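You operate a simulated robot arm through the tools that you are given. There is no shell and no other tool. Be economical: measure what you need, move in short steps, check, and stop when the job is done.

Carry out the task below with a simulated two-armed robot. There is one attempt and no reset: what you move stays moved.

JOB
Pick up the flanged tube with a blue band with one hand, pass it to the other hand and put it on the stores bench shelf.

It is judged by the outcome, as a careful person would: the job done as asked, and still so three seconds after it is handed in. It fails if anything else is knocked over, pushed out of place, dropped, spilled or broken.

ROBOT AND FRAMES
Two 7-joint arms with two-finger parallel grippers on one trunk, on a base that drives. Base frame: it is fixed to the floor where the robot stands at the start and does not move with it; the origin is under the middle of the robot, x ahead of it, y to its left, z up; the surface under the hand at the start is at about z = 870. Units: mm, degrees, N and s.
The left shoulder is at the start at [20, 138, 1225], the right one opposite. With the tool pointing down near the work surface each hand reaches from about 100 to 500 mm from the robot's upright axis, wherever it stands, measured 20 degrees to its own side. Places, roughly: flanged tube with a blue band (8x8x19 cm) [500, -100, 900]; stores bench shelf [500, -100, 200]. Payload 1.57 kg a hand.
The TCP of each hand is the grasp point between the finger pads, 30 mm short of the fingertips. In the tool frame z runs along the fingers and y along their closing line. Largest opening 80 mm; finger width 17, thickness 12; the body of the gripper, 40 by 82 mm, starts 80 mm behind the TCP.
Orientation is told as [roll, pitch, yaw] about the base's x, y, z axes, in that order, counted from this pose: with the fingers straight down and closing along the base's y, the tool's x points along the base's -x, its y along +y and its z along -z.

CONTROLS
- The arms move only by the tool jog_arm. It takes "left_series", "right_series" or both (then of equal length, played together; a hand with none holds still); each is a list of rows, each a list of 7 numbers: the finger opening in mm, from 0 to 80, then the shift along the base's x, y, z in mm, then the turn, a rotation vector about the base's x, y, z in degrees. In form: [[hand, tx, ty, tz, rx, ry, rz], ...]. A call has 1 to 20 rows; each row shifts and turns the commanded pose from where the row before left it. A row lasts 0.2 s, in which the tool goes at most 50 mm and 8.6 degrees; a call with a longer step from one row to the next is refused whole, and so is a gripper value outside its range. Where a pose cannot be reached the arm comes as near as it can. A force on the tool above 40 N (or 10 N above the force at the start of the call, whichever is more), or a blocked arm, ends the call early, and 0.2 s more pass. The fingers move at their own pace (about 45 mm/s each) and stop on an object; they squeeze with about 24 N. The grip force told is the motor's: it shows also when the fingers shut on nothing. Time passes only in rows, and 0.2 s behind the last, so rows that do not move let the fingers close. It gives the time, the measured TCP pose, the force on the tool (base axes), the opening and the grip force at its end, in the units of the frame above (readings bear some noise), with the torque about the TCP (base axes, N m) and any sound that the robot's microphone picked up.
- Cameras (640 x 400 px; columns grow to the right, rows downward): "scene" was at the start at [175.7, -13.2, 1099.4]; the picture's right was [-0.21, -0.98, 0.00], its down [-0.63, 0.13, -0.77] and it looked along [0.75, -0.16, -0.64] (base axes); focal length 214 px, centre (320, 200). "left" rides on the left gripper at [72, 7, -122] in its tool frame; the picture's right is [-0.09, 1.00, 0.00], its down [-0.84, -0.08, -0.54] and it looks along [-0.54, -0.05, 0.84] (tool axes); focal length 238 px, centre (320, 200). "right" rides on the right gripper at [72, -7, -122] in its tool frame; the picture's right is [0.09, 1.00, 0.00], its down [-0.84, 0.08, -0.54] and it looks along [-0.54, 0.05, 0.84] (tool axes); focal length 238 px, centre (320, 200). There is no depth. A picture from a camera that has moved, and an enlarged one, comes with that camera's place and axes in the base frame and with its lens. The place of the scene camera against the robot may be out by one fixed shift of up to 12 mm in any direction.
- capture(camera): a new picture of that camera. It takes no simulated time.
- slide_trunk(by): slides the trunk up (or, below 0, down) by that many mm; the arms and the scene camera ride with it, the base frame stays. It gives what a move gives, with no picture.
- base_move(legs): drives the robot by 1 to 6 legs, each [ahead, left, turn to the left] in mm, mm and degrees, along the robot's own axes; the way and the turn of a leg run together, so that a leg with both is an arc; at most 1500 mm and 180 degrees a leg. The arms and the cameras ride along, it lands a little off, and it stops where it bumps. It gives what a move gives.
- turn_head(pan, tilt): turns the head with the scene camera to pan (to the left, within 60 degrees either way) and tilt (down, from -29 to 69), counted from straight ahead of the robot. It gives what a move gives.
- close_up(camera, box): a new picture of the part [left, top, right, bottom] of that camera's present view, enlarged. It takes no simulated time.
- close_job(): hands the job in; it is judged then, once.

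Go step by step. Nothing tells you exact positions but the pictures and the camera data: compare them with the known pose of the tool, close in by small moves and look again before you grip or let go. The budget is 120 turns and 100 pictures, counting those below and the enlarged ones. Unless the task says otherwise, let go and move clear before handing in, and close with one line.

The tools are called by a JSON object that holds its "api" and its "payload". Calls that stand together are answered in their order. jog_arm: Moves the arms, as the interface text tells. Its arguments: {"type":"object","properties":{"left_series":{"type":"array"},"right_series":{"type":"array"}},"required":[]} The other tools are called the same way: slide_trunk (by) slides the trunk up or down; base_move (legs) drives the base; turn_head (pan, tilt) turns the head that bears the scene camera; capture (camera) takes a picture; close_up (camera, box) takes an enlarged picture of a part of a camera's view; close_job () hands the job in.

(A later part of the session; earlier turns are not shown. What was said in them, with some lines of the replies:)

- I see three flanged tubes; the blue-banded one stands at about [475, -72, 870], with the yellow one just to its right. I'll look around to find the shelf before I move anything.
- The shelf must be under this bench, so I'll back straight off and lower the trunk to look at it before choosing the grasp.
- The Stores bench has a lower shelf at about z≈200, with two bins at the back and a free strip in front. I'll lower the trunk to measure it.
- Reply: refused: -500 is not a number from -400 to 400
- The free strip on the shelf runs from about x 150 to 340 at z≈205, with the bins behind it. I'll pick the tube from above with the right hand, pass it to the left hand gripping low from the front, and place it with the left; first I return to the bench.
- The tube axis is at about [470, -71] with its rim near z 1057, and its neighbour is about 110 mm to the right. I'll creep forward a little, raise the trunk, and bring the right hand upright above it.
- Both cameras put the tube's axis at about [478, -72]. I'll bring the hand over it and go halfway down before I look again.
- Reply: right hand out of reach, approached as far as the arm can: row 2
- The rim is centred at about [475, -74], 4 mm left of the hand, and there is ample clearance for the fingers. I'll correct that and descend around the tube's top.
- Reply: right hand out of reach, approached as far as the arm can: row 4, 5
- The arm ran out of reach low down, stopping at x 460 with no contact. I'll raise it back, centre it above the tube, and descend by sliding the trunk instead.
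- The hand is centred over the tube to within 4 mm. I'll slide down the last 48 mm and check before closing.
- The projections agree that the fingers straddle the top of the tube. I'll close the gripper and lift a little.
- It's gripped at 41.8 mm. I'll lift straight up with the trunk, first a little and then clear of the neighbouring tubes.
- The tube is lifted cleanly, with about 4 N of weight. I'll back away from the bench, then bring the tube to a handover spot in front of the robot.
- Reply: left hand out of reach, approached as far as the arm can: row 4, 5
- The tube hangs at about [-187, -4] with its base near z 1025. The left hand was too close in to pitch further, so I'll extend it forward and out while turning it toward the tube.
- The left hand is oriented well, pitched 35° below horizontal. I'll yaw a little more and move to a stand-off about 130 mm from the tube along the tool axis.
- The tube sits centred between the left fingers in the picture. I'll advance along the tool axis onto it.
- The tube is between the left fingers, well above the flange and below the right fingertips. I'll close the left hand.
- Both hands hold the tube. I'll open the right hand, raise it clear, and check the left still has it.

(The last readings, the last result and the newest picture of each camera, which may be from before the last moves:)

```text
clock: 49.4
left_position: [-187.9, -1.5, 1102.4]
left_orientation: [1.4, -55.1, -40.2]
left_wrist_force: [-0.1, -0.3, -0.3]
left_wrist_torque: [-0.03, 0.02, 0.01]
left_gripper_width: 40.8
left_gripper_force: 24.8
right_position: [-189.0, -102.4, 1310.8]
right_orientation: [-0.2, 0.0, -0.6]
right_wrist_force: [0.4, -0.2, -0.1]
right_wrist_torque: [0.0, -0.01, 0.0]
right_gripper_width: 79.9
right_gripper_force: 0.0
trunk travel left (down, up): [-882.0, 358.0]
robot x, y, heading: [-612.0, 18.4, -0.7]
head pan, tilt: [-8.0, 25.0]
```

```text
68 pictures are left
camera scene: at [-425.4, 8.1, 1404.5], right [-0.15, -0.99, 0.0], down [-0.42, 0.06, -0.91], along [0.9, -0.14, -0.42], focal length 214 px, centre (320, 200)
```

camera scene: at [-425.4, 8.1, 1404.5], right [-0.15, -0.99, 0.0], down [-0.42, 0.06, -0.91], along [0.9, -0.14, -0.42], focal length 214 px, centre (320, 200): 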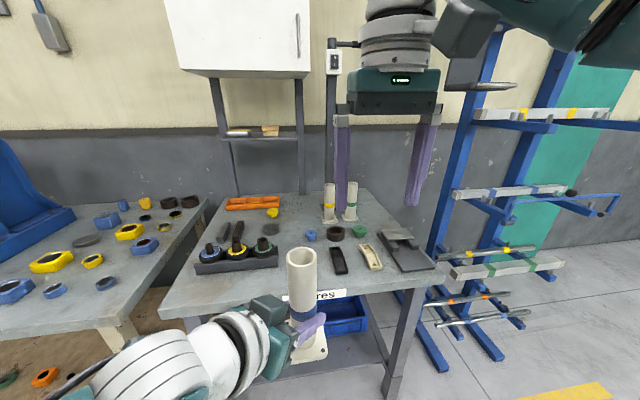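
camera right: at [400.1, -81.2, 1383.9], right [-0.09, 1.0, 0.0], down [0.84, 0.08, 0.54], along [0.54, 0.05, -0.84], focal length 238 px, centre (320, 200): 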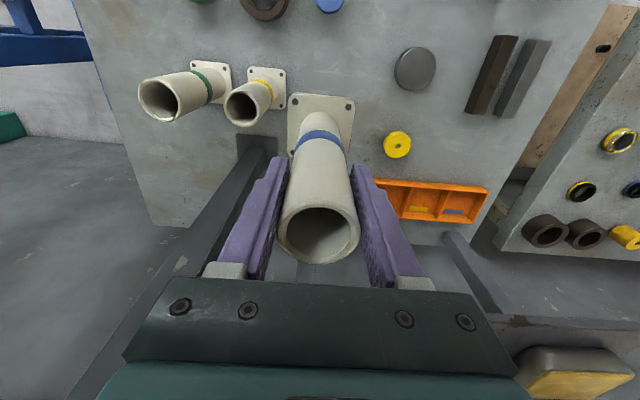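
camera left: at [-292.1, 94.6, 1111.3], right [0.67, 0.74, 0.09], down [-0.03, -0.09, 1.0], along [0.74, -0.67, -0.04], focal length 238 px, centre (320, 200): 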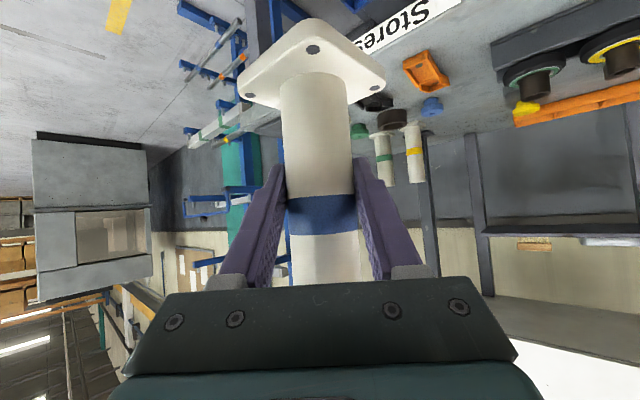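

The left hand alone holds the tube upright. Next I'll tuck the right arm low and back so it can't hit the bench, then lower the trunk here in the open.

{"api": "jog_arm", "payload": {"right_series": [[60, -30, -20, -10, 0, 0, 0], [60, -35, -20, -15, 0, 0, 0], [60, -35, -15, -30, 0, 0, 0], [60, -30, -10, -40, 0, 0, 0], [60, -30, -10, -35, 0, 0, 0], [60, -30, -10, -35, 0, 0, 0], [60, -30, 0, -30, 0, 0, 0], [60, 0, 0, 0, 0, 0, 0]]}}

{"api": "turn_head", "payload": {"pan": 0, "tilt": 25}}

{"api": "capture", "payload": {"camera": "scene"}}

{"api": "capture", "payload": {"camera": "right"}}

```text
refused: row 4 steps farther than a row can; nothing moved
```

```text
clock: 50.0
left_position: [-186.7, -1.2, 1100.7]
left_orientation: [1.5, -55.1, -40.3]
left_wrist_force: [-0.2, 0.1, 0.8]
left_wrist_torque: [0.05, 0.0, -0.03]
left_gripper_width: 40.7
left_gripper_force: 24.2
right_position: [-188.6, -103.1, 1312.5]
right_orientation: [-0.2, 0.1, -0.7]
right_wrist_force: [-0.1, 0.1, -0.8]
right_wrist_torque: [-0.05, 0.02, -0.01]
right_gripper_width: 80.2
right_gripper_force: 0.0
trunk travel left (down, up): [-882.0, 358.0]
robot x, y, heading: [-606.2, 17.0, -0.7]
head pan, tilt: [0.0, 25.0]
```

```text
67 pictures are left
camera scene: at [-424.4, 20.8, 1404.5], right [-0.01, -1.0, 0.0], down [-0.42, 0.01, -0.91], along [0.91, -0.01, -0.42], focal length 214 px, centre (320, 200)
```

scene: 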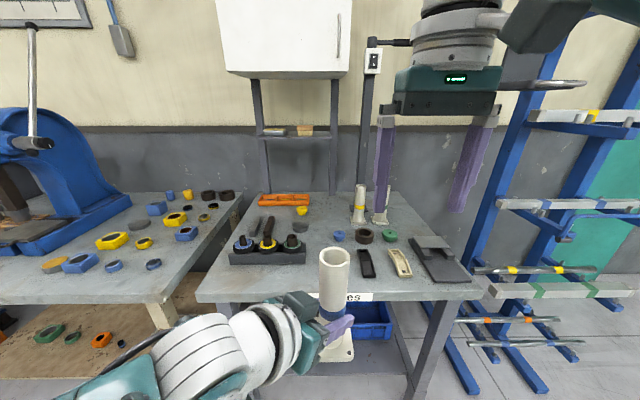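

```text
66 pictures are left
camera right: at [-260.8, -108.5, 1433.6], right [-0.08, 1.0, 0.0], down [0.84, 0.07, 0.54], along [0.54, 0.04, -0.84], focal length 238 px, centre (320, 200)
```

right: 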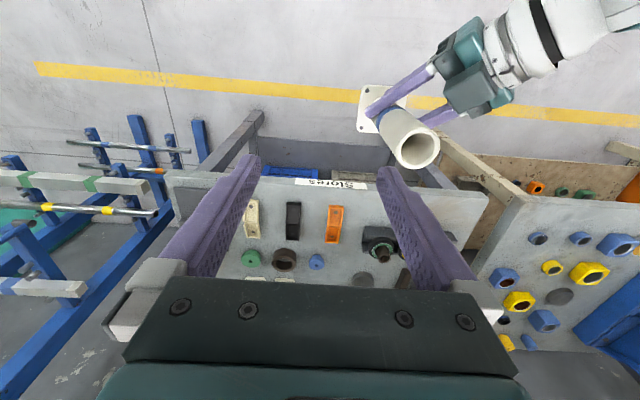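

{"api": "jog_arm", "payload": {"right_series": [[60, -28, -20, -10, 0, 0, 0], [60, -32, -20, -15, 0, 0, 0], [60, -32, -15, -25, 0, 0, 0], [60, -28, -10, -35, 0, 0, 0], [60, -28, -10, -35, 0, 0, 0], [60, -28, -5, -35, 0, 0, 0], [60, -28, 0, -35, 0, 0, 0], [60, 0, 0, 0, 0, 0, 0]]}}

```text
clock: 51.8
left_position: [-188.0, -0.6, 1100.9]
left_orientation: [1.5, -55.1, -40.4]
left_wrist_force: [-0.2, 0.7, -0.3]
left_wrist_torque: [0.0, 0.02, 0.0]
left_gripper_width: 40.6
left_gripper_force: 24.1
right_position: [-390.3, -180.9, 1121.8]
right_orientation: [-0.2, 0.1, -0.7]
right_wrist_force: [0.8, 1.0, -0.7]
right_wrist_torque: [0.01, -0.01, -0.03]
right_gripper_width: 59.9
right_gripper_force: 0.0
trunk travel left (down, up): [-882.0, 358.0]
robot x, y, heading: [-610.5, 16.7, -0.9]
head pan, tilt: [0.0, 25.0]
```

{"api": "slide_trunk", "payload": {"by": -380}}

{"api": "capture", "payload": {"camera": "right"}}

{"api": "capture", "payload": {"camera": "scene"}}

```text
clock: 55.5
left_position: [-188.1, -0.2, 722.4]
left_orientation: [1.5, -55.1, -40.3]
left_wrist_force: [-0.7, -0.4, -1.2]
left_wrist_torque: [0.01, 0.05, 0.01]
left_gripper_width: 41.0
left_gripper_force: 24.1
right_position: [-388.7, -181.5, 743.7]
right_orientation: [-0.2, 0.0, -0.7]
right_wrist_force: [0.5, 0.8, 0.0]
right_wrist_torque: [0.01, 0.04, 0.01]
right_gripper_width: 60.1
right_gripper_force: 0.2
trunk travel left (down, up): [-502.0, 738.0]
robot x, y, heading: [-606.8, 18.2, -0.8]
head pan, tilt: [0.0, 25.0]
```

```text
65 pictures are left
camera right: at [-462.1, -186.6, 864.6], right [-0.08, 1.0, 0.0], down [0.84, 0.07, 0.54], along [0.54, 0.04, -0.84], focal length 238 px, centre (320, 200)
```

right: 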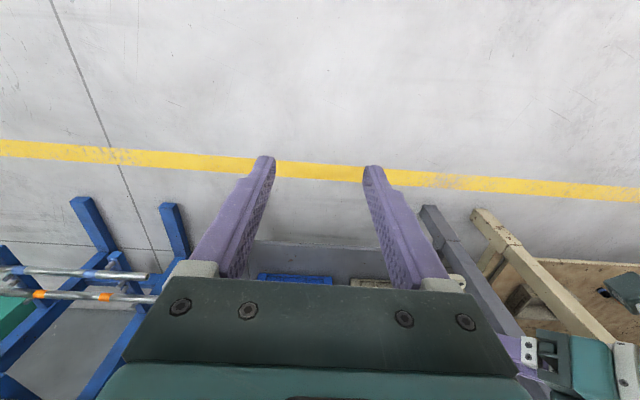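

```text
64 pictures are left
camera scene: at [-424.5, 20.8, 1024.5], right [-0.01, -1.0, 0.0], down [-0.42, 0.0, -0.91], along [0.91, -0.01, -0.42], focal length 214 px, centre (320, 200)
```

scene: 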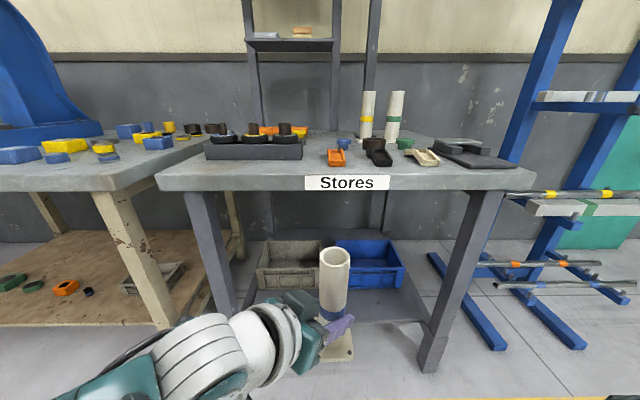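

The floor ahead is clear and the robot's base doesn't stick out in front. I'll lower further to just above shelf height and check the view.

{"api": "slide_trunk", "payload": {"by": -370}}

{"api": "capture", "payload": {"camera": "scene"}}

{"api": "capture", "payload": {"camera": "left"}}

```text
clock: 59.1
left_position: [-188.8, -0.5, 351.0]
left_orientation: [1.5, -55.1, -40.2]
left_wrist_force: [-0.2, 0.2, -0.3]
left_wrist_torque: [0.02, 0.03, 0.03]
left_gripper_width: 40.8
left_gripper_force: 23.6
right_position: [-389.0, -180.5, 372.0]
right_orientation: [-0.2, 0.0, -0.7]
right_wrist_force: [-0.2, 1.1, 0.3]
right_wrist_torque: [0.04, 0.0, 0.01]
right_gripper_width: 60.0
right_gripper_force: 0.1
trunk travel left (down, up): [-132.0, 1108.0]
robot x, y, heading: [-607.5, 18.1, -0.9]
head pan, tilt: [0.0, 25.0]
```

```text
63 pictures are left
camera scene: at [-424.6, 20.9, 654.5], right [-0.01, -1.0, 0.0], down [-0.42, 0.0, -0.91], along [0.91, -0.01, -0.42], focal length 214 px, centre (320, 200)
```

scene: 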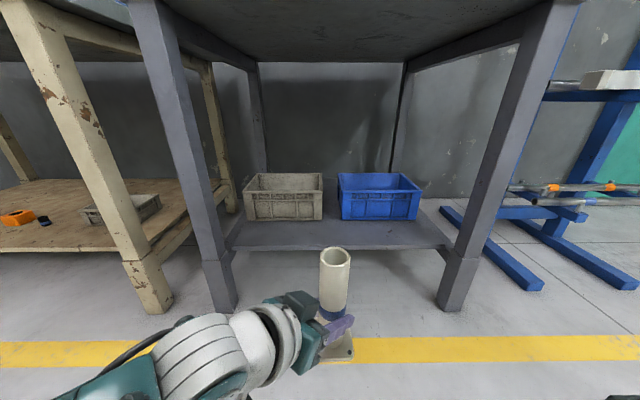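

```text
62 pictures are left
camera left: at [-292.2, 94.5, 361.4], right [0.67, 0.74, 0.09], down [-0.03, -0.09, 1.0], along [0.74, -0.67, -0.04], focal length 238 px, centre (320, 200)
```

left: 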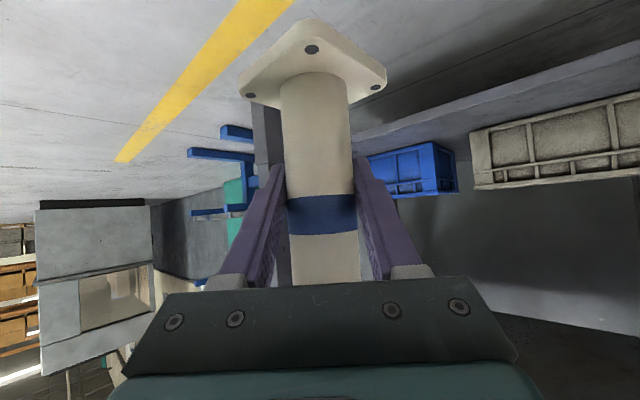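

The free strip is confirmed: front edge x≈151, bins from x≈342, top z≈205. I'll aim for about [245, -120], shifting right first so the elbow clears the left leg, then driving in part way and looking again.

{"api": "base_move", "payload": {"legs": [[0, -115, 0], [240, 0, 0]]}}

{"api": "capture", "payload": {"camera": "scene"}}

{"api": "turn_head", "payload": {"pan": 50, "tilt": 30}}

{"api": "capture", "payload": {"camera": "scene"}}

{"api": "turn_head", "payload": {"pan": -50, "tilt": 30}}

{"api": "capture", "payload": {"camera": "scene"}}

```text
clock: 61.7
left_position: [47.7, -115.3, 350.6]
left_orientation: [1.4, -55.0, -39.8]
left_wrist_force: [0.2, 0.5, -0.5]
left_wrist_torque: [0.0, 0.04, 0.01]
left_gripper_width: 40.7
left_gripper_force: 23.9
right_position: [-153.1, -296.0, 372.5]
right_orientation: [-0.1, 0.1, -0.2]
right_wrist_force: [0.1, -0.3, -0.1]
right_wrist_torque: [0.0, -0.01, 0.03]
right_gripper_width: 60.1
right_gripper_force: 0.1
trunk travel left (down, up): [-132.0, 1108.0]
robot x, y, heading: [-373.0, -96.5, -0.3]
head pan, tilt: [0.0, 25.0]
```

```text
61 pictures are left
camera scene: at [-188.2, -94.8, 654.3], right [0.0, -1.0, 0.0], down [-0.42, 0.0, -0.91], along [0.91, 0.0, -0.42], focal length 214 px, centre (320, 200)
```

scene: 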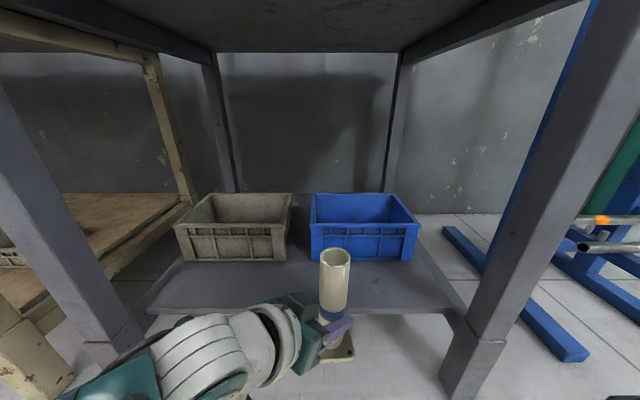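

```text
clock: 62.9
left_position: [49.7, -114.5, 350.9]
left_orientation: [1.4, -55.1, -39.9]
left_wrist_force: [-0.1, -0.2, -0.6]
left_wrist_torque: [0.0, 0.0, -0.01]
left_gripper_width: 40.6
left_gripper_force: 23.7
right_position: [-151.6, -296.4, 373.5]
right_orientation: [-0.1, 0.1, -0.1]
right_wrist_force: [0.6, -0.2, 0.4]
right_wrist_torque: [-0.03, -0.01, 0.0]
right_gripper_width: 60.1
right_gripper_force: 0.0
trunk travel left (down, up): [-132.0, 1108.0]
robot x, y, heading: [-367.7, -97.1, -0.6]
head pan, tilt: [50.0, 30.0]
```

```text
60 pictures are left
camera scene: at [-220.5, -25.4, 646.6], right [0.76, -0.65, 0.0], down [-0.32, -0.38, -0.87], along [0.56, 0.66, -0.5], focal length 214 px, centre (320, 200)
```

scene: 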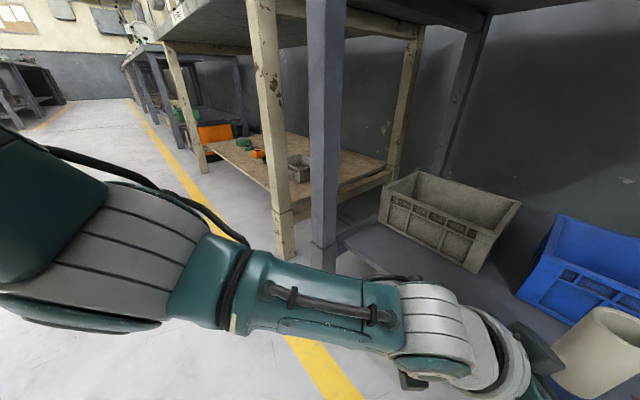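

```text
clock: 64.6
left_position: [50.5, -115.0, 349.9]
left_orientation: [1.4, -54.9, -39.8]
left_wrist_force: [0.4, -0.1, 0.9]
left_wrist_torque: [0.04, 0.01, 0.0]
left_gripper_width: 40.3
left_gripper_force: 24.1
right_position: [-150.8, -295.7, 372.5]
right_orientation: [-0.2, 0.0, -0.1]
right_wrist_force: [-0.8, 0.3, 0.4]
right_wrist_torque: [0.01, -0.01, 0.0]
right_gripper_width: 60.2
right_gripper_force: 0.1
trunk travel left (down, up): [-132.0, 1108.0]
robot x, y, heading: [-369.7, -97.1, -0.3]
head pan, tilt: [-50.0, 30.0]
```

```text
59 pictures are left
camera scene: at [-221.2, -163.8, 646.5], right [-0.77, -0.64, 0.0], down [-0.32, 0.38, -0.87], along [0.55, -0.67, -0.5], focal length 214 px, centre (320, 200)
```

scene: 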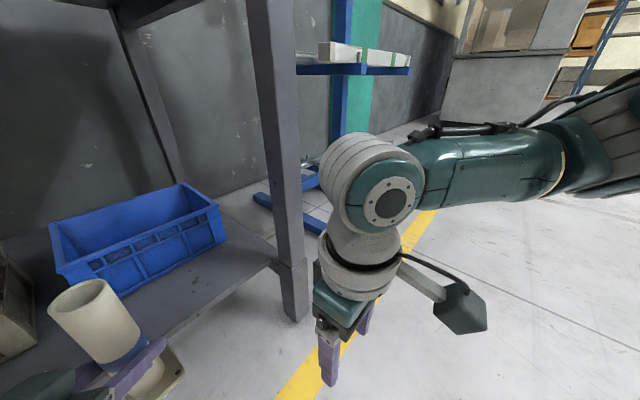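

Both elbows have room: the left elbow is near y 180 and the left leg is at y≈335. I'll tuck the right hand in a bit more and drive forward the remaining 195 mm.

{"api": "jog_arm", "payload": {"right_series": [[60, -25, 15, 0, 0, 0, 0], [60, -25, 15, 0, 0, 0, 0], [60, -10, 10, 0, 0, 0, 0], [60, 0, 0, 0, 0, 0, 0]]}}

{"api": "base_move", "payload": {"legs": [[120, 0, 0]]}}

{"api": "turn_head", "payload": {"pan": 0, "tilt": 40}}

{"api": "capture", "payload": {"camera": "scene"}}

{"api": "capture", "payload": {"camera": "left"}}

```text
clock: 65.6
left_position: [49.5, -114.3, 351.7]
left_orientation: [1.5, -55.0, -39.9]
left_wrist_force: [0.0, 0.7, 0.7]
left_wrist_torque: [0.0, 0.05, 0.01]
left_gripper_width: 40.4
left_gripper_force: 24.4
right_position: [-210.3, -255.2, 371.3]
right_orientation: [-0.2, -0.1, -0.4]
right_wrist_force: [0.0, -0.2, -0.1]
right_wrist_torque: [-0.04, -0.01, 0.0]
right_gripper_width: 59.9
right_gripper_force: 0.2
trunk travel left (down, up): [-132.0, 1108.0]
robot x, y, heading: [-371.8, -98.2, -0.1]
head pan, tilt: [-50.0, 30.0]
```

```text
clock: 66.9
left_position: [168.0, -113.0, 349.8]
left_orientation: [1.3, -54.9, -39.6]
left_wrist_force: [-0.1, 0.7, 0.1]
left_wrist_torque: [-0.02, 0.0, 0.0]
left_gripper_width: 40.4
left_gripper_force: 23.5
right_position: [-91.5, -254.3, 371.1]
right_orientation: [-0.2, 0.1, 0.0]
right_wrist_force: [-0.4, 0.6, 0.3]
right_wrist_torque: [0.02, -0.01, -0.01]
right_gripper_width: 60.1
right_gripper_force: 0.1
trunk travel left (down, up): [-132.0, 1108.0]
robot x, y, heading: [-252.9, -98.0, 0.0]
head pan, tilt: [-50.0, 30.0]
```

```text
clock: 68.0
left_position: [169.3, -114.6, 350.1]
left_orientation: [1.4, -55.0, -39.7]
left_wrist_force: [-0.1, 0.4, -0.4]
left_wrist_torque: [0.01, 0.0, -0.01]
left_gripper_width: 40.6
left_gripper_force: 24.1
right_position: [-91.1, -255.7, 371.4]
right_orientation: [-0.2, 0.0, 0.0]
right_wrist_force: [0.7, -0.7, -0.6]
right_wrist_torque: [-0.01, -0.01, 0.01]
right_gripper_width: 60.1
right_gripper_force: 0.0
trunk travel left (down, up): [-132.0, 1108.0]
robot x, y, heading: [-251.4, -99.1, 0.1]
head pan, tilt: [0.0, 40.0]
```

```text
58 pictures are left
camera scene: at [-74.2, -94.5, 631.2], right [0.0, -1.0, 0.0], down [-0.64, 0.0, -0.77], along [0.77, 0.0, -0.64], focal length 214 px, centre (320, 200)
```

scene: 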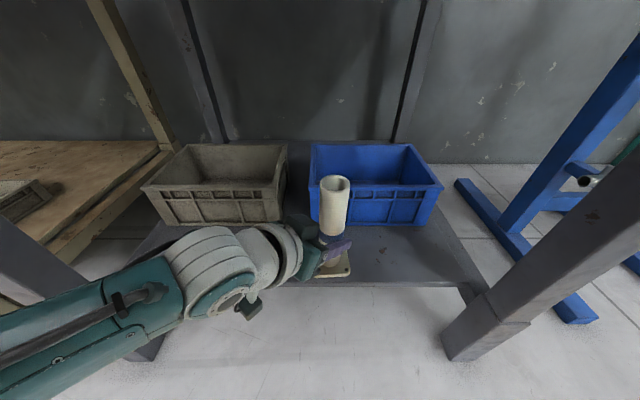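

```text
57 pictures are left
camera left: at [63.8, -19.4, 360.8], right [0.66, 0.75, 0.09], down [-0.03, -0.09, 1.0], along [0.75, -0.66, -0.04], focal length 238 px, centre (320, 200)
```

left: 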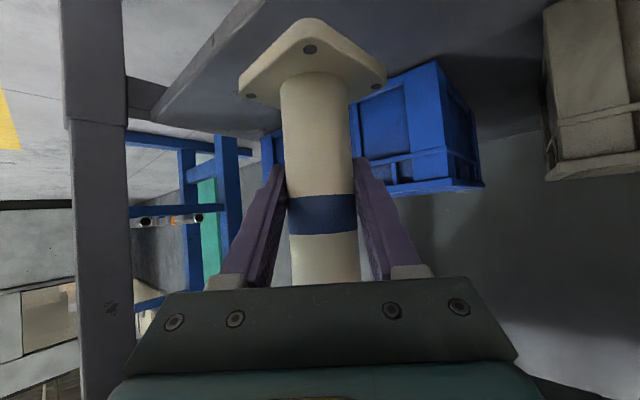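

There's still clear space on all sides. The strip centre is x≈247, so I'll go 75 mm further in.

{"api": "base_move", "payload": {"legs": [[75, 0, 0]]}}

{"api": "turn_head", "payload": {"pan": 0, "tilt": 45}}

{"api": "capture", "payload": {"camera": "scene"}}

{"api": "capture", "payload": {"camera": "left"}}

```text
clock: 69.1
left_position: [190.2, -113.3, 341.8]
left_orientation: [0.2, -53.9, -38.6]
left_wrist_force: [-0.4, 0.0, 0.1]
left_wrist_torque: [0.02, 0.0, -0.02]
left_gripper_width: 40.3
left_gripper_force: 23.3
right_position: [-68.1, -254.2, 368.9]
right_orientation: [-0.2, 1.3, 0.0]
right_wrist_force: [0.0, -0.4, -0.3]
right_wrist_torque: [-0.04, -0.02, -0.03]
right_gripper_width: 60.1
right_gripper_force: 0.1
trunk travel left (down, up): [-132.0, 1108.0]
robot x, y, heading: [-201.5, -99.9, -0.1]
head pan, tilt: [0.0, 40.0]
stopped in leg 1: the robot was blocked; the commanded pose is now the measured one
```

```text
clock: 69.7
left_position: [189.3, -114.6, 342.7]
left_orientation: [0.1, -54.0, -38.5]
left_wrist_force: [-0.2, 0.0, 0.1]
left_wrist_torque: [0.03, 0.04, 0.01]
left_gripper_width: 40.5
left_gripper_force: 23.9
right_position: [-68.5, -254.3, 368.6]
right_orientation: [-0.2, 1.2, 0.1]
right_wrist_force: [0.4, 0.0, 0.4]
right_wrist_torque: [-0.01, -0.04, -0.05]
right_gripper_width: 60.0
right_gripper_force: 0.0
trunk travel left (down, up): [-132.0, 1108.0]
robot x, y, heading: [-199.7, -99.0, 0.2]
head pan, tilt: [0.0, 45.0]
```

```text
56 pictures are left
camera scene: at [-51.4, -94.7, 620.8], right [0.0, -1.0, 0.0], down [-0.72, 0.0, -0.69], along [0.69, 0.0, -0.72], focal length 214 px, centre (320, 200)
```

scene: 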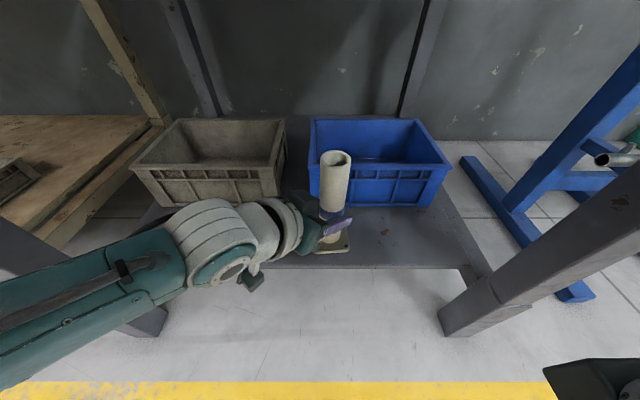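

```text
55 pictures are left
camera left: at [84.7, -19.7, 354.9], right [0.66, 0.75, 0.08], down [-0.01, -0.09, 1.0], along [0.75, -0.66, -0.06], focal length 238 px, centre (320, 200)
```

left: 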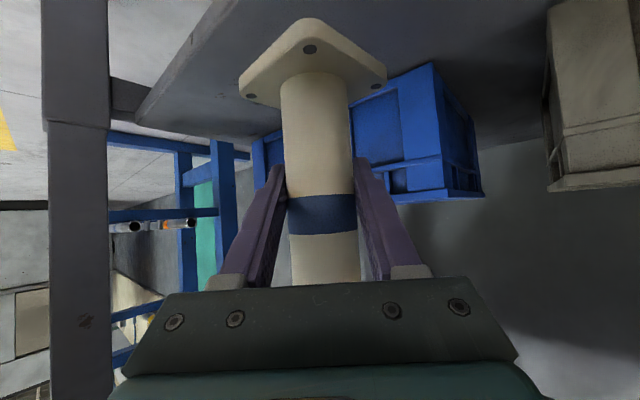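

The base was blocked after about 20 mm and the robot tilted slightly, so something on its upper body touched the bench. I'll back off 30 mm and reach the rest of the way with the left arm.

{"api": "base_move", "payload": {"legs": [[-35, 0, 0]]}}

{"api": "capture", "payload": {"camera": "scene"}}

{"api": "capture", "payload": {"camera": "right"}}

```text
clock: 70.6
left_position: [190.4, -114.1, 350.9]
left_orientation: [1.6, -55.2, -39.8]
left_wrist_force: [0.3, -0.2, -0.4]
left_wrist_torque: [0.01, 0.07, -0.04]
left_gripper_width: 40.2
left_gripper_force: 24.5
right_position: [-66.7, -254.4, 372.5]
right_orientation: [-0.2, -0.1, 0.0]
right_wrist_force: [0.3, 0.4, -0.1]
right_wrist_torque: [-0.01, 0.03, 0.01]
right_gripper_width: 60.2
right_gripper_force: 0.0
trunk travel left (down, up): [-132.0, 1108.0]
robot x, y, heading: [-233.0, -98.6, 0.2]
head pan, tilt: [0.0, 45.0]
```

```text
54 pictures are left
camera scene: at [-56.3, -94.3, 624.4], right [0.0, -1.0, 0.0], down [-0.71, 0.0, -0.71], along [0.71, 0.0, -0.71], focal length 214 px, centre (320, 200)
```

scene: 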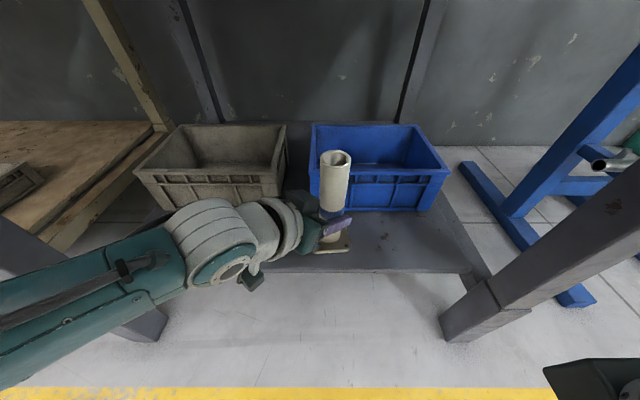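

```text
53 pictures are left
camera right: at [-140.3, -261.2, 493.5], right [-0.09, 1.0, 0.0], down [0.84, 0.08, 0.54], along [0.54, 0.05, -0.84], focal length 238 px, centre (320, 200)
```

right: 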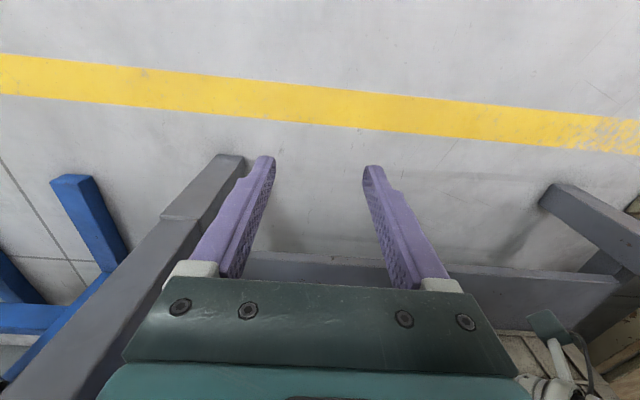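

The robot stands level again, with the tube at x≈191 and 69 mm above the shelf. I'll reach forward 49 mm with the left arm.

{"api": "jog_arm", "payload": {"left_series": [[20, 12, 0, 0, 0, 0, 0], [20, 12, 0, 0, 0, 0, 0], [20, 12, 0, 0, 0, 0, 0], [20, 13, 0, 0, 0, 0, 0], [20, 0, 0, 0, 0, 0, 0]]}}

{"api": "capture", "payload": {"camera": "scene"}}

{"api": "capture", "payload": {"camera": "left"}}

```text
clock: 71.8
left_position: [234.8, -113.8, 351.1]
left_orientation: [1.5, -55.0, -39.5]
left_wrist_force: [0.2, 0.1, -0.3]
left_wrist_torque: [0.03, 0.04, 0.03]
left_gripper_width: 40.3
left_gripper_force: 24.1
right_position: [-73.4, -254.4, 371.4]
right_orientation: [-0.2, 0.2, 0.1]
right_wrist_force: [-1.2, -0.4, 0.6]
right_wrist_torque: [-0.01, -0.01, -0.03]
right_gripper_width: 60.1
right_gripper_force: 0.0
trunk travel left (down, up): [-132.0, 1108.0]
robot x, y, heading: [-234.3, -99.9, -0.1]
head pan, tilt: [0.0, 45.0]
```

```text
52 pictures are left
camera scene: at [-60.3, -94.3, 623.9], right [0.0, -1.0, 0.0], down [-0.71, 0.0, -0.71], along [0.71, 0.0, -0.71], focal length 214 px, centre (320, 200)
```

scene: 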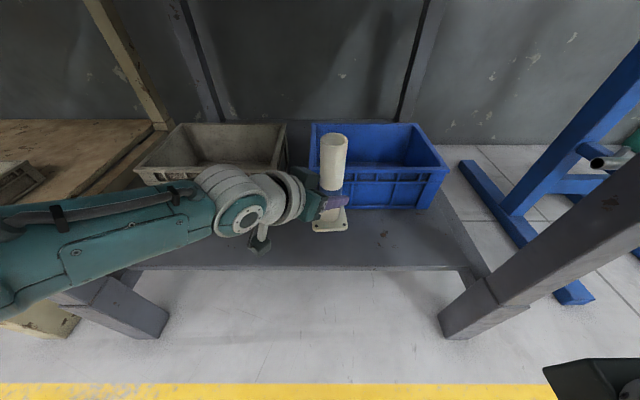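

```text
51 pictures are left
camera left: at [130.1, -19.4, 360.9], right [0.66, 0.75, 0.09], down [-0.03, -0.09, 1.0], along [0.75, -0.66, -0.04], focal length 238 px, centre (320, 200)
```

left: 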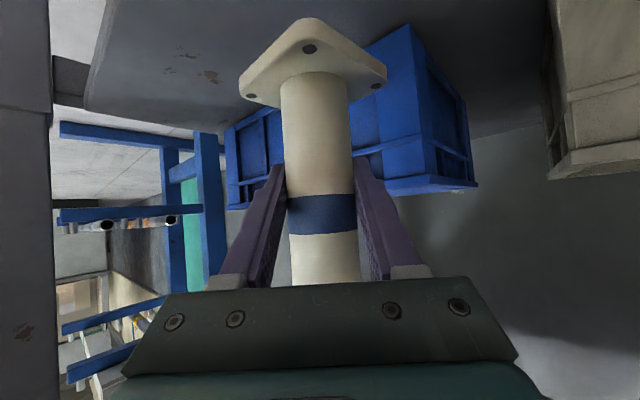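

The scene camera puts the tube slightly nearer the shelf's front edge than the middle of the strip. I'll go 13 mm further, then lower in stages with the trunk.

{"api": "jog_arm", "payload": {"left_series": [[20, 13, 0, 0, 0, 0, 0], [20, 0, 0, 0, 0, 0, 0]]}}

{"api": "slide_trunk", "payload": {"by": -50}}

{"api": "capture", "payload": {"camera": "scene"}}

{"api": "capture", "payload": {"camera": "left"}}

```text
clock: 72.4
left_position: [247.6, -114.2, 350.2]
left_orientation: [1.4, -54.9, -39.6]
left_wrist_force: [-0.9, -0.4, -0.3]
left_wrist_torque: [0.02, 0.01, -0.03]
left_gripper_width: 40.4
left_gripper_force: 24.0
right_position: [-72.8, -254.1, 370.5]
right_orientation: [-0.2, 0.1, 0.1]
right_wrist_force: [-0.1, 0.2, 0.6]
right_wrist_torque: [0.0, 0.02, -0.03]
right_gripper_width: 59.8
right_gripper_force: 0.0
trunk travel left (down, up): [-132.0, 1108.0]
robot x, y, heading: [-230.7, -98.8, 0.2]
head pan, tilt: [0.0, 45.0]
```

```text
clock: 73.3
left_position: [248.3, -116.0, 300.2]
left_orientation: [1.4, -55.0, -39.6]
left_wrist_force: [0.6, 0.0, 0.6]
left_wrist_torque: [0.02, 0.0, 0.03]
left_gripper_width: 40.3
left_gripper_force: 23.5
right_position: [-72.8, -254.7, 321.8]
right_orientation: [-0.2, 0.1, 0.0]
right_wrist_force: [0.0, 0.6, -0.4]
right_wrist_torque: [0.0, -0.03, 0.01]
right_gripper_width: 59.9
right_gripper_force: 0.1
trunk travel left (down, up): [-82.0, 1158.0]
robot x, y, heading: [-231.5, -101.2, 0.1]
head pan, tilt: [0.0, 45.0]
```

```text
50 pictures are left
camera scene: at [-60.0, -94.4, 573.9], right [0.0, -1.0, 0.0], down [-0.71, 0.0, -0.71], along [0.71, 0.0, -0.71], focal length 214 px, centre (320, 200)
```

scene: 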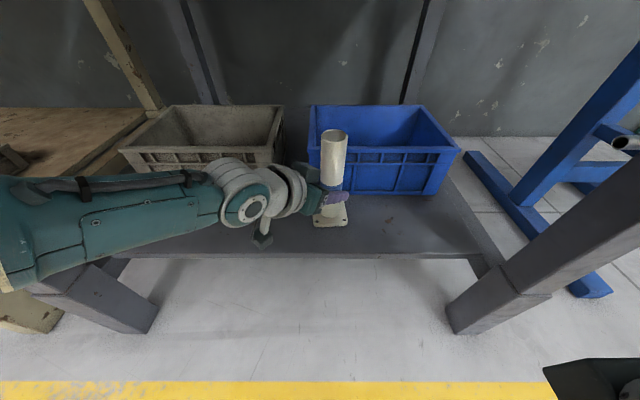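

```text
49 pictures are left
camera left: at [142.7, -20.8, 310.6], right [0.66, 0.75, 0.09], down [-0.03, -0.09, 1.0], along [0.75, -0.66, -0.04], focal length 238 px, centre (320, 200)
```

left: 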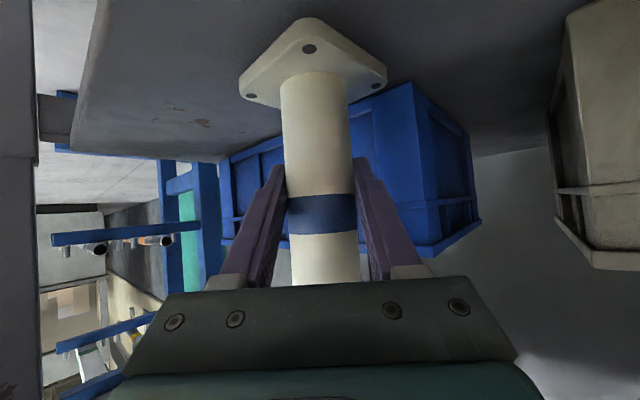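

{"api": "close_up", "payload": {"camera": "scene", "box": [240, 110, 460, 270]}}

{"api": "slide_trunk", "payload": {"by": -12}}

{"api": "close_up", "payload": {"camera": "scene", "box": [240, 110, 460, 270]}}

```text
2.50 times, centred on (350, 190) of scene
camera zoom: at [-60.0, -94.4, 573.9], right [0.0, -1.0, 0.0], down [-0.71, 0.0, -0.71], along [0.71, 0.0, -0.71], focal length 536 px, centre (245, 225)
```

zoom: 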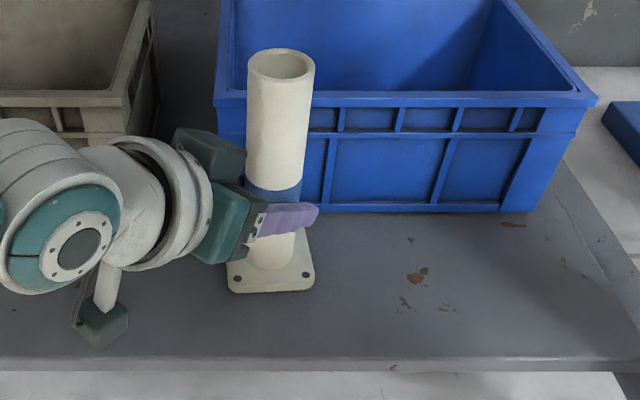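

```text
clock: 73.9
left_position: [251.3, -115.6, 291.2]
left_orientation: [1.2, -55.5, -39.6]
left_wrist_force: [-5.2, 3.1, 20.6]
left_wrist_torque: [-0.61, 0.22, -0.1]
left_gripper_width: 41.1
left_gripper_force: 24.0
right_position: [-70.8, -253.4, 310.3]
right_orientation: [-0.1, 0.1, 0.1]
right_wrist_force: [0.2, 0.1, -0.3]
right_wrist_torque: [0.0, 0.02, -0.01]
right_gripper_width: 59.9
right_gripper_force: 0.1
trunk travel left (down, up): [-70.0, 1170.0]
robot x, y, heading: [-232.7, -99.0, 0.2]
head pan, tilt: [0.0, 45.0]
```

```text
2.50 times, centred on (350, 190) of scene
camera zoom: at [-59.1, -93.4, 562.4], right [0.0, -1.0, 0.0], down [-0.71, 0.0, -0.71], along [0.71, 0.0, -0.71], focal length 536 px, centre (245, 225)
```

zoom: 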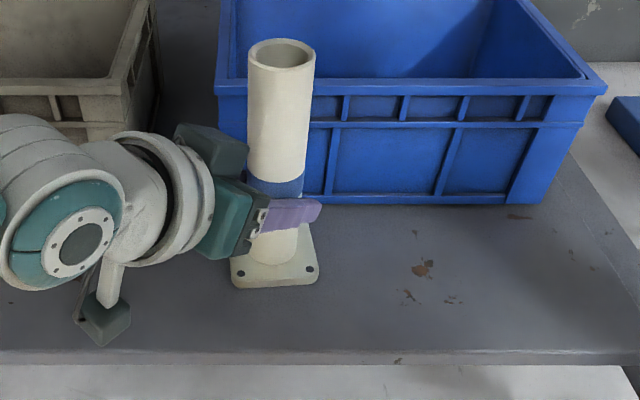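

The tube has touched down on the shelf, with 20 N upward. I'll ease off 2 mm, check it still rests there, and open slowly.

{"api": "slide_trunk", "payload": {"by": -0.5}}

{"api": "jog_arm", "payload": {"left_series": [[20, 0, 0, 2, 0, 0, 0], [20, 0, 0, 0, 0, 0, 0]]}}

```text
clock: 74.4
left_position: [249.8, -115.4, 289.9]
left_orientation: [1.5, -55.3, -39.7]
left_wrist_force: [-2.9, 1.7, 19.4]
left_wrist_torque: [-0.58, 0.16, -0.14]
left_gripper_width: 40.8
left_gripper_force: 24.5
right_position: [-69.9, -255.1, 308.0]
right_orientation: [-0.2, 0.0, 0.0]
right_wrist_force: [-0.1, -0.8, -0.6]
right_wrist_torque: [-0.01, 0.01, 0.0]
right_gripper_width: 60.1
right_gripper_force: 0.0
trunk travel left (down, up): [-70.0, 1170.0]
robot x, y, heading: [-231.2, -100.5, 0.1]
head pan, tilt: [0.0, 45.0]
```

```text
clock: 75.0
left_position: [250.9, -115.2, 290.0]
left_orientation: [1.5, -55.0, -39.5]
left_wrist_force: [3.2, -0.8, 5.9]
left_wrist_torque: [-0.53, -0.15, 0.06]
left_gripper_width: 40.5
left_gripper_force: 24.3
right_position: [-69.3, -256.3, 309.4]
right_orientation: [-0.3, 0.0, 0.1]
right_wrist_force: [-0.7, 0.2, -0.4]
right_wrist_torque: [0.0, -0.02, -0.02]
right_gripper_width: 59.9
right_gripper_force: 0.0
trunk travel left (down, up): [-70.0, 1170.0]
robot x, y, heading: [-233.2, -100.1, -0.4]
head pan, tilt: [0.0, 45.0]
```

{"api": "jog_arm", "payload": {"left_series": [[43, 0, 0, 0, 0, 0, 0], [46, 0, 0, 0, 0, 0, 0], [52, 0, 0, 0, 0, 0, 0], [60, 0, 0, 0, 0, 0, 0], [70, 0, 0, 0, 0, 0, 0], [80, 0, 0, 0, 0, 0, 0], [80, 0, 0, 0, 0, 0, 0]]}}

{"api": "close_up", "payload": {"camera": "scene", "box": [240, 110, 460, 270]}}

{"api": "capture", "payload": {"camera": "left"}}

```text
clock: 76.6
left_position: [247.2, -113.8, 288.5]
left_orientation: [1.5, -55.0, -39.6]
left_wrist_force: [-0.7, -0.5, -0.8]
left_wrist_torque: [0.0, 0.01, -0.02]
left_gripper_width: 79.7
left_gripper_force: 0.0
right_position: [-72.2, -254.9, 309.6]
right_orientation: [-0.2, 0.2, 0.0]
right_wrist_force: [-0.1, -0.1, -1.0]
right_wrist_torque: [0.0, 0.02, -0.01]
right_gripper_width: 60.2
right_gripper_force: 0.1
trunk travel left (down, up): [-70.0, 1170.0]
robot x, y, heading: [-231.4, -97.8, -0.0]
head pan, tilt: [0.0, 45.0]
```

```text
2.50 times, centred on (350, 190) of scene
camera zoom: at [-59.8, -94.4, 561.5], right [0.0, -1.0, 0.0], down [-0.71, 0.0, -0.71], along [0.71, 0.0, -0.71], focal length 536 px, centre (245, 225)
```

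zoom: 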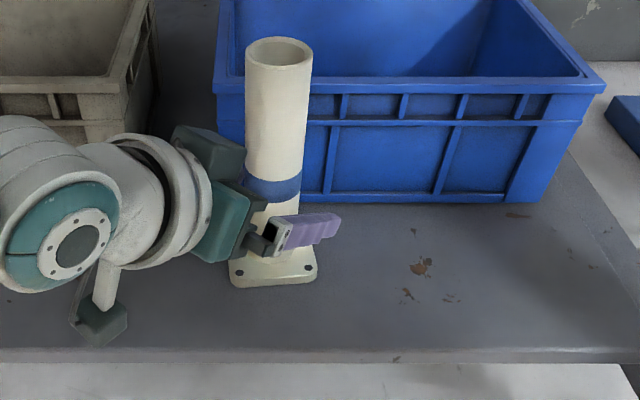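

```text
45 pictures are left
camera left: at [142.5, -20.6, 300.2], right [0.66, 0.75, 0.09], down [-0.03, -0.09, 1.0], along [0.75, -0.66, -0.04], focal length 238 px, centre (320, 200)
```

left: 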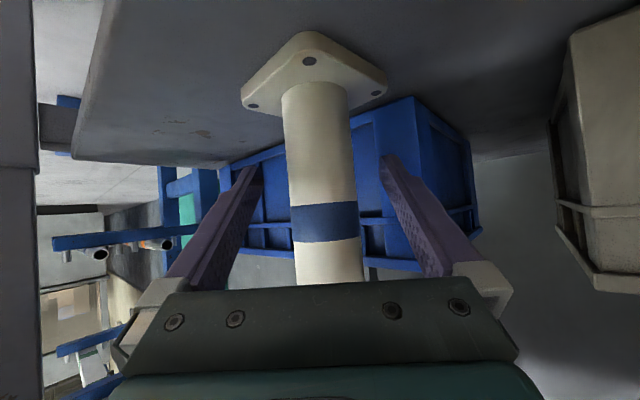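

The tube stands flat and free. I'll withdraw the open left hand back along its own axis.

{"api": "jog_arm", "payload": {"left_series": [[80, -12.6, 10.4, 11.5, 0, 0, 0], [80, -18.9, 15.6, 17.2, 0, 0, 0], [80, -18.9, 15.6, 17.2, 0, 0, 0], [80, -18.9, 15.6, 17.2, 0, 0, 0], [80, -18.9, 15.6, 17.2, 0, 0, 0], [80, 0, 0, 0, 0, 0, 0]]}}

{"api": "capture", "payload": {"camera": "scene"}}

```text
clock: 78.0
left_position: [158.9, -43.5, 367.7]
left_orientation: [1.5, -55.0, -39.6]
left_wrist_force: [0.1, -0.5, -0.6]
left_wrist_torque: [-0.03, -0.01, -0.01]
left_gripper_width: 79.8
left_gripper_force: 0.2
right_position: [-72.0, -255.6, 308.7]
right_orientation: [-0.2, 0.1, 0.1]
right_wrist_force: [0.5, 0.4, 0.1]
right_wrist_torque: [-0.02, 0.01, 0.01]
right_gripper_width: 60.1
right_gripper_force: 0.0
trunk travel left (down, up): [-70.0, 1170.0]
robot x, y, heading: [-231.9, -97.0, -0.2]
head pan, tilt: [0.0, 45.0]
```

```text
44 pictures are left
camera scene: at [-59.4, -94.8, 561.5], right [0.0, -1.0, 0.0], down [-0.71, 0.0, -0.71], along [0.71, 0.0, -0.71], focal length 214 px, centre (320, 200)
```

scene: 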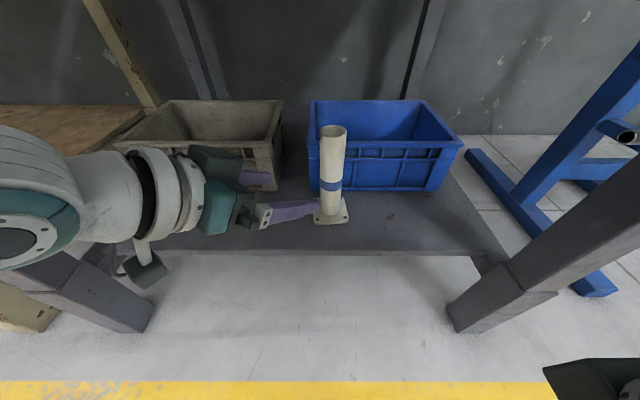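

The hand is clear of the tube. I'll back the robot off and take a final look at the bench and shelf.

{"api": "base_move", "payload": {"legs": [[-450, 0, 0]]}}

{"api": "slide_trunk", "payload": {"by": 400}}

{"api": "turn_head", "payload": {"pan": 0, "tilt": 20}}

{"api": "capture", "payload": {"camera": "scene"}}

```text
clock: 80.7
left_position: [-289.2, -42.8, 368.9]
left_orientation: [1.5, -55.0, -39.4]
left_wrist_force: [0.1, -0.7, -0.9]
left_wrist_torque: [-0.01, -0.01, -0.02]
left_gripper_width: 80.3
left_gripper_force: 0.1
right_position: [-518.6, -255.4, 309.9]
right_orientation: [-0.3, 0.1, 0.3]
right_wrist_force: [-0.7, -1.1, 0.2]
right_wrist_torque: [0.01, 0.01, -0.01]
right_gripper_width: 59.9
right_gripper_force: 0.1
trunk travel left (down, up): [-70.0, 1170.0]
robot x, y, heading: [-685.7, -102.3, 0.2]
head pan, tilt: [0.0, 45.0]
```

```text
clock: 84.5
left_position: [-289.9, -42.8, 768.4]
left_orientation: [1.4, -54.9, -39.4]
left_wrist_force: [0.5, 0.0, 0.3]
left_wrist_torque: [-0.02, 0.02, 0.03]
left_gripper_width: 79.9
left_gripper_force: 0.0
right_position: [-519.4, -253.6, 708.7]
right_orientation: [-0.2, 0.0, 0.3]
right_wrist_force: [0.3, 0.3, 0.0]
right_wrist_torque: [0.01, -0.03, 0.0]
right_gripper_width: 60.1
right_gripper_force: 0.0
trunk travel left (down, up): [-470.0, 771.0]
robot x, y, heading: [-685.2, -97.3, 0.2]
head pan, tilt: [0.0, 45.0]
```

```text
clock: 85.4
left_position: [-290.2, -42.2, 768.5]
left_orientation: [1.4, -55.0, -39.4]
left_wrist_force: [0.4, 0.3, 0.2]
left_wrist_torque: [0.0, -0.01, 0.01]
left_gripper_width: 79.9
left_gripper_force: 0.1
right_position: [-520.1, -256.1, 709.9]
right_orientation: [-0.2, 0.0, 0.2]
right_wrist_force: [-0.4, 0.6, 0.8]
right_wrist_torque: [-0.01, 0.01, 0.0]
right_gripper_width: 59.7
right_gripper_force: 0.0
trunk travel left (down, up): [-470.0, 771.0]
robot x, y, heading: [-676.6, -102.3, 0.1]
head pan, tilt: [0.0, 20.0]
```

```text
43 pictures are left
camera scene: at [-496.1, -94.8, 1000.1], right [0.0, -1.0, 0.0], down [-0.34, 0.0, -0.94], along [0.94, 0.0, -0.34], focal length 214 px, centre (320, 200)
```

scene: 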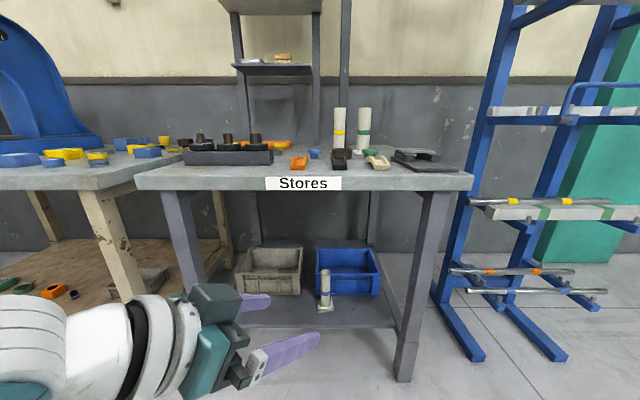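

The tube stands upright on the shelf, everything else is in place, and both hands are clear. I'm handing the job in.

{"api": "close_job", "payload": {}}

```text
The job is handed in.
```

The blue-banded tube was picked up with the right hand, passed to the left, and now stands upright on the Stores bench shelf. On the drive in, the robot bumped the bench once and was backed off, and nothing looked disturbed in the final picture.
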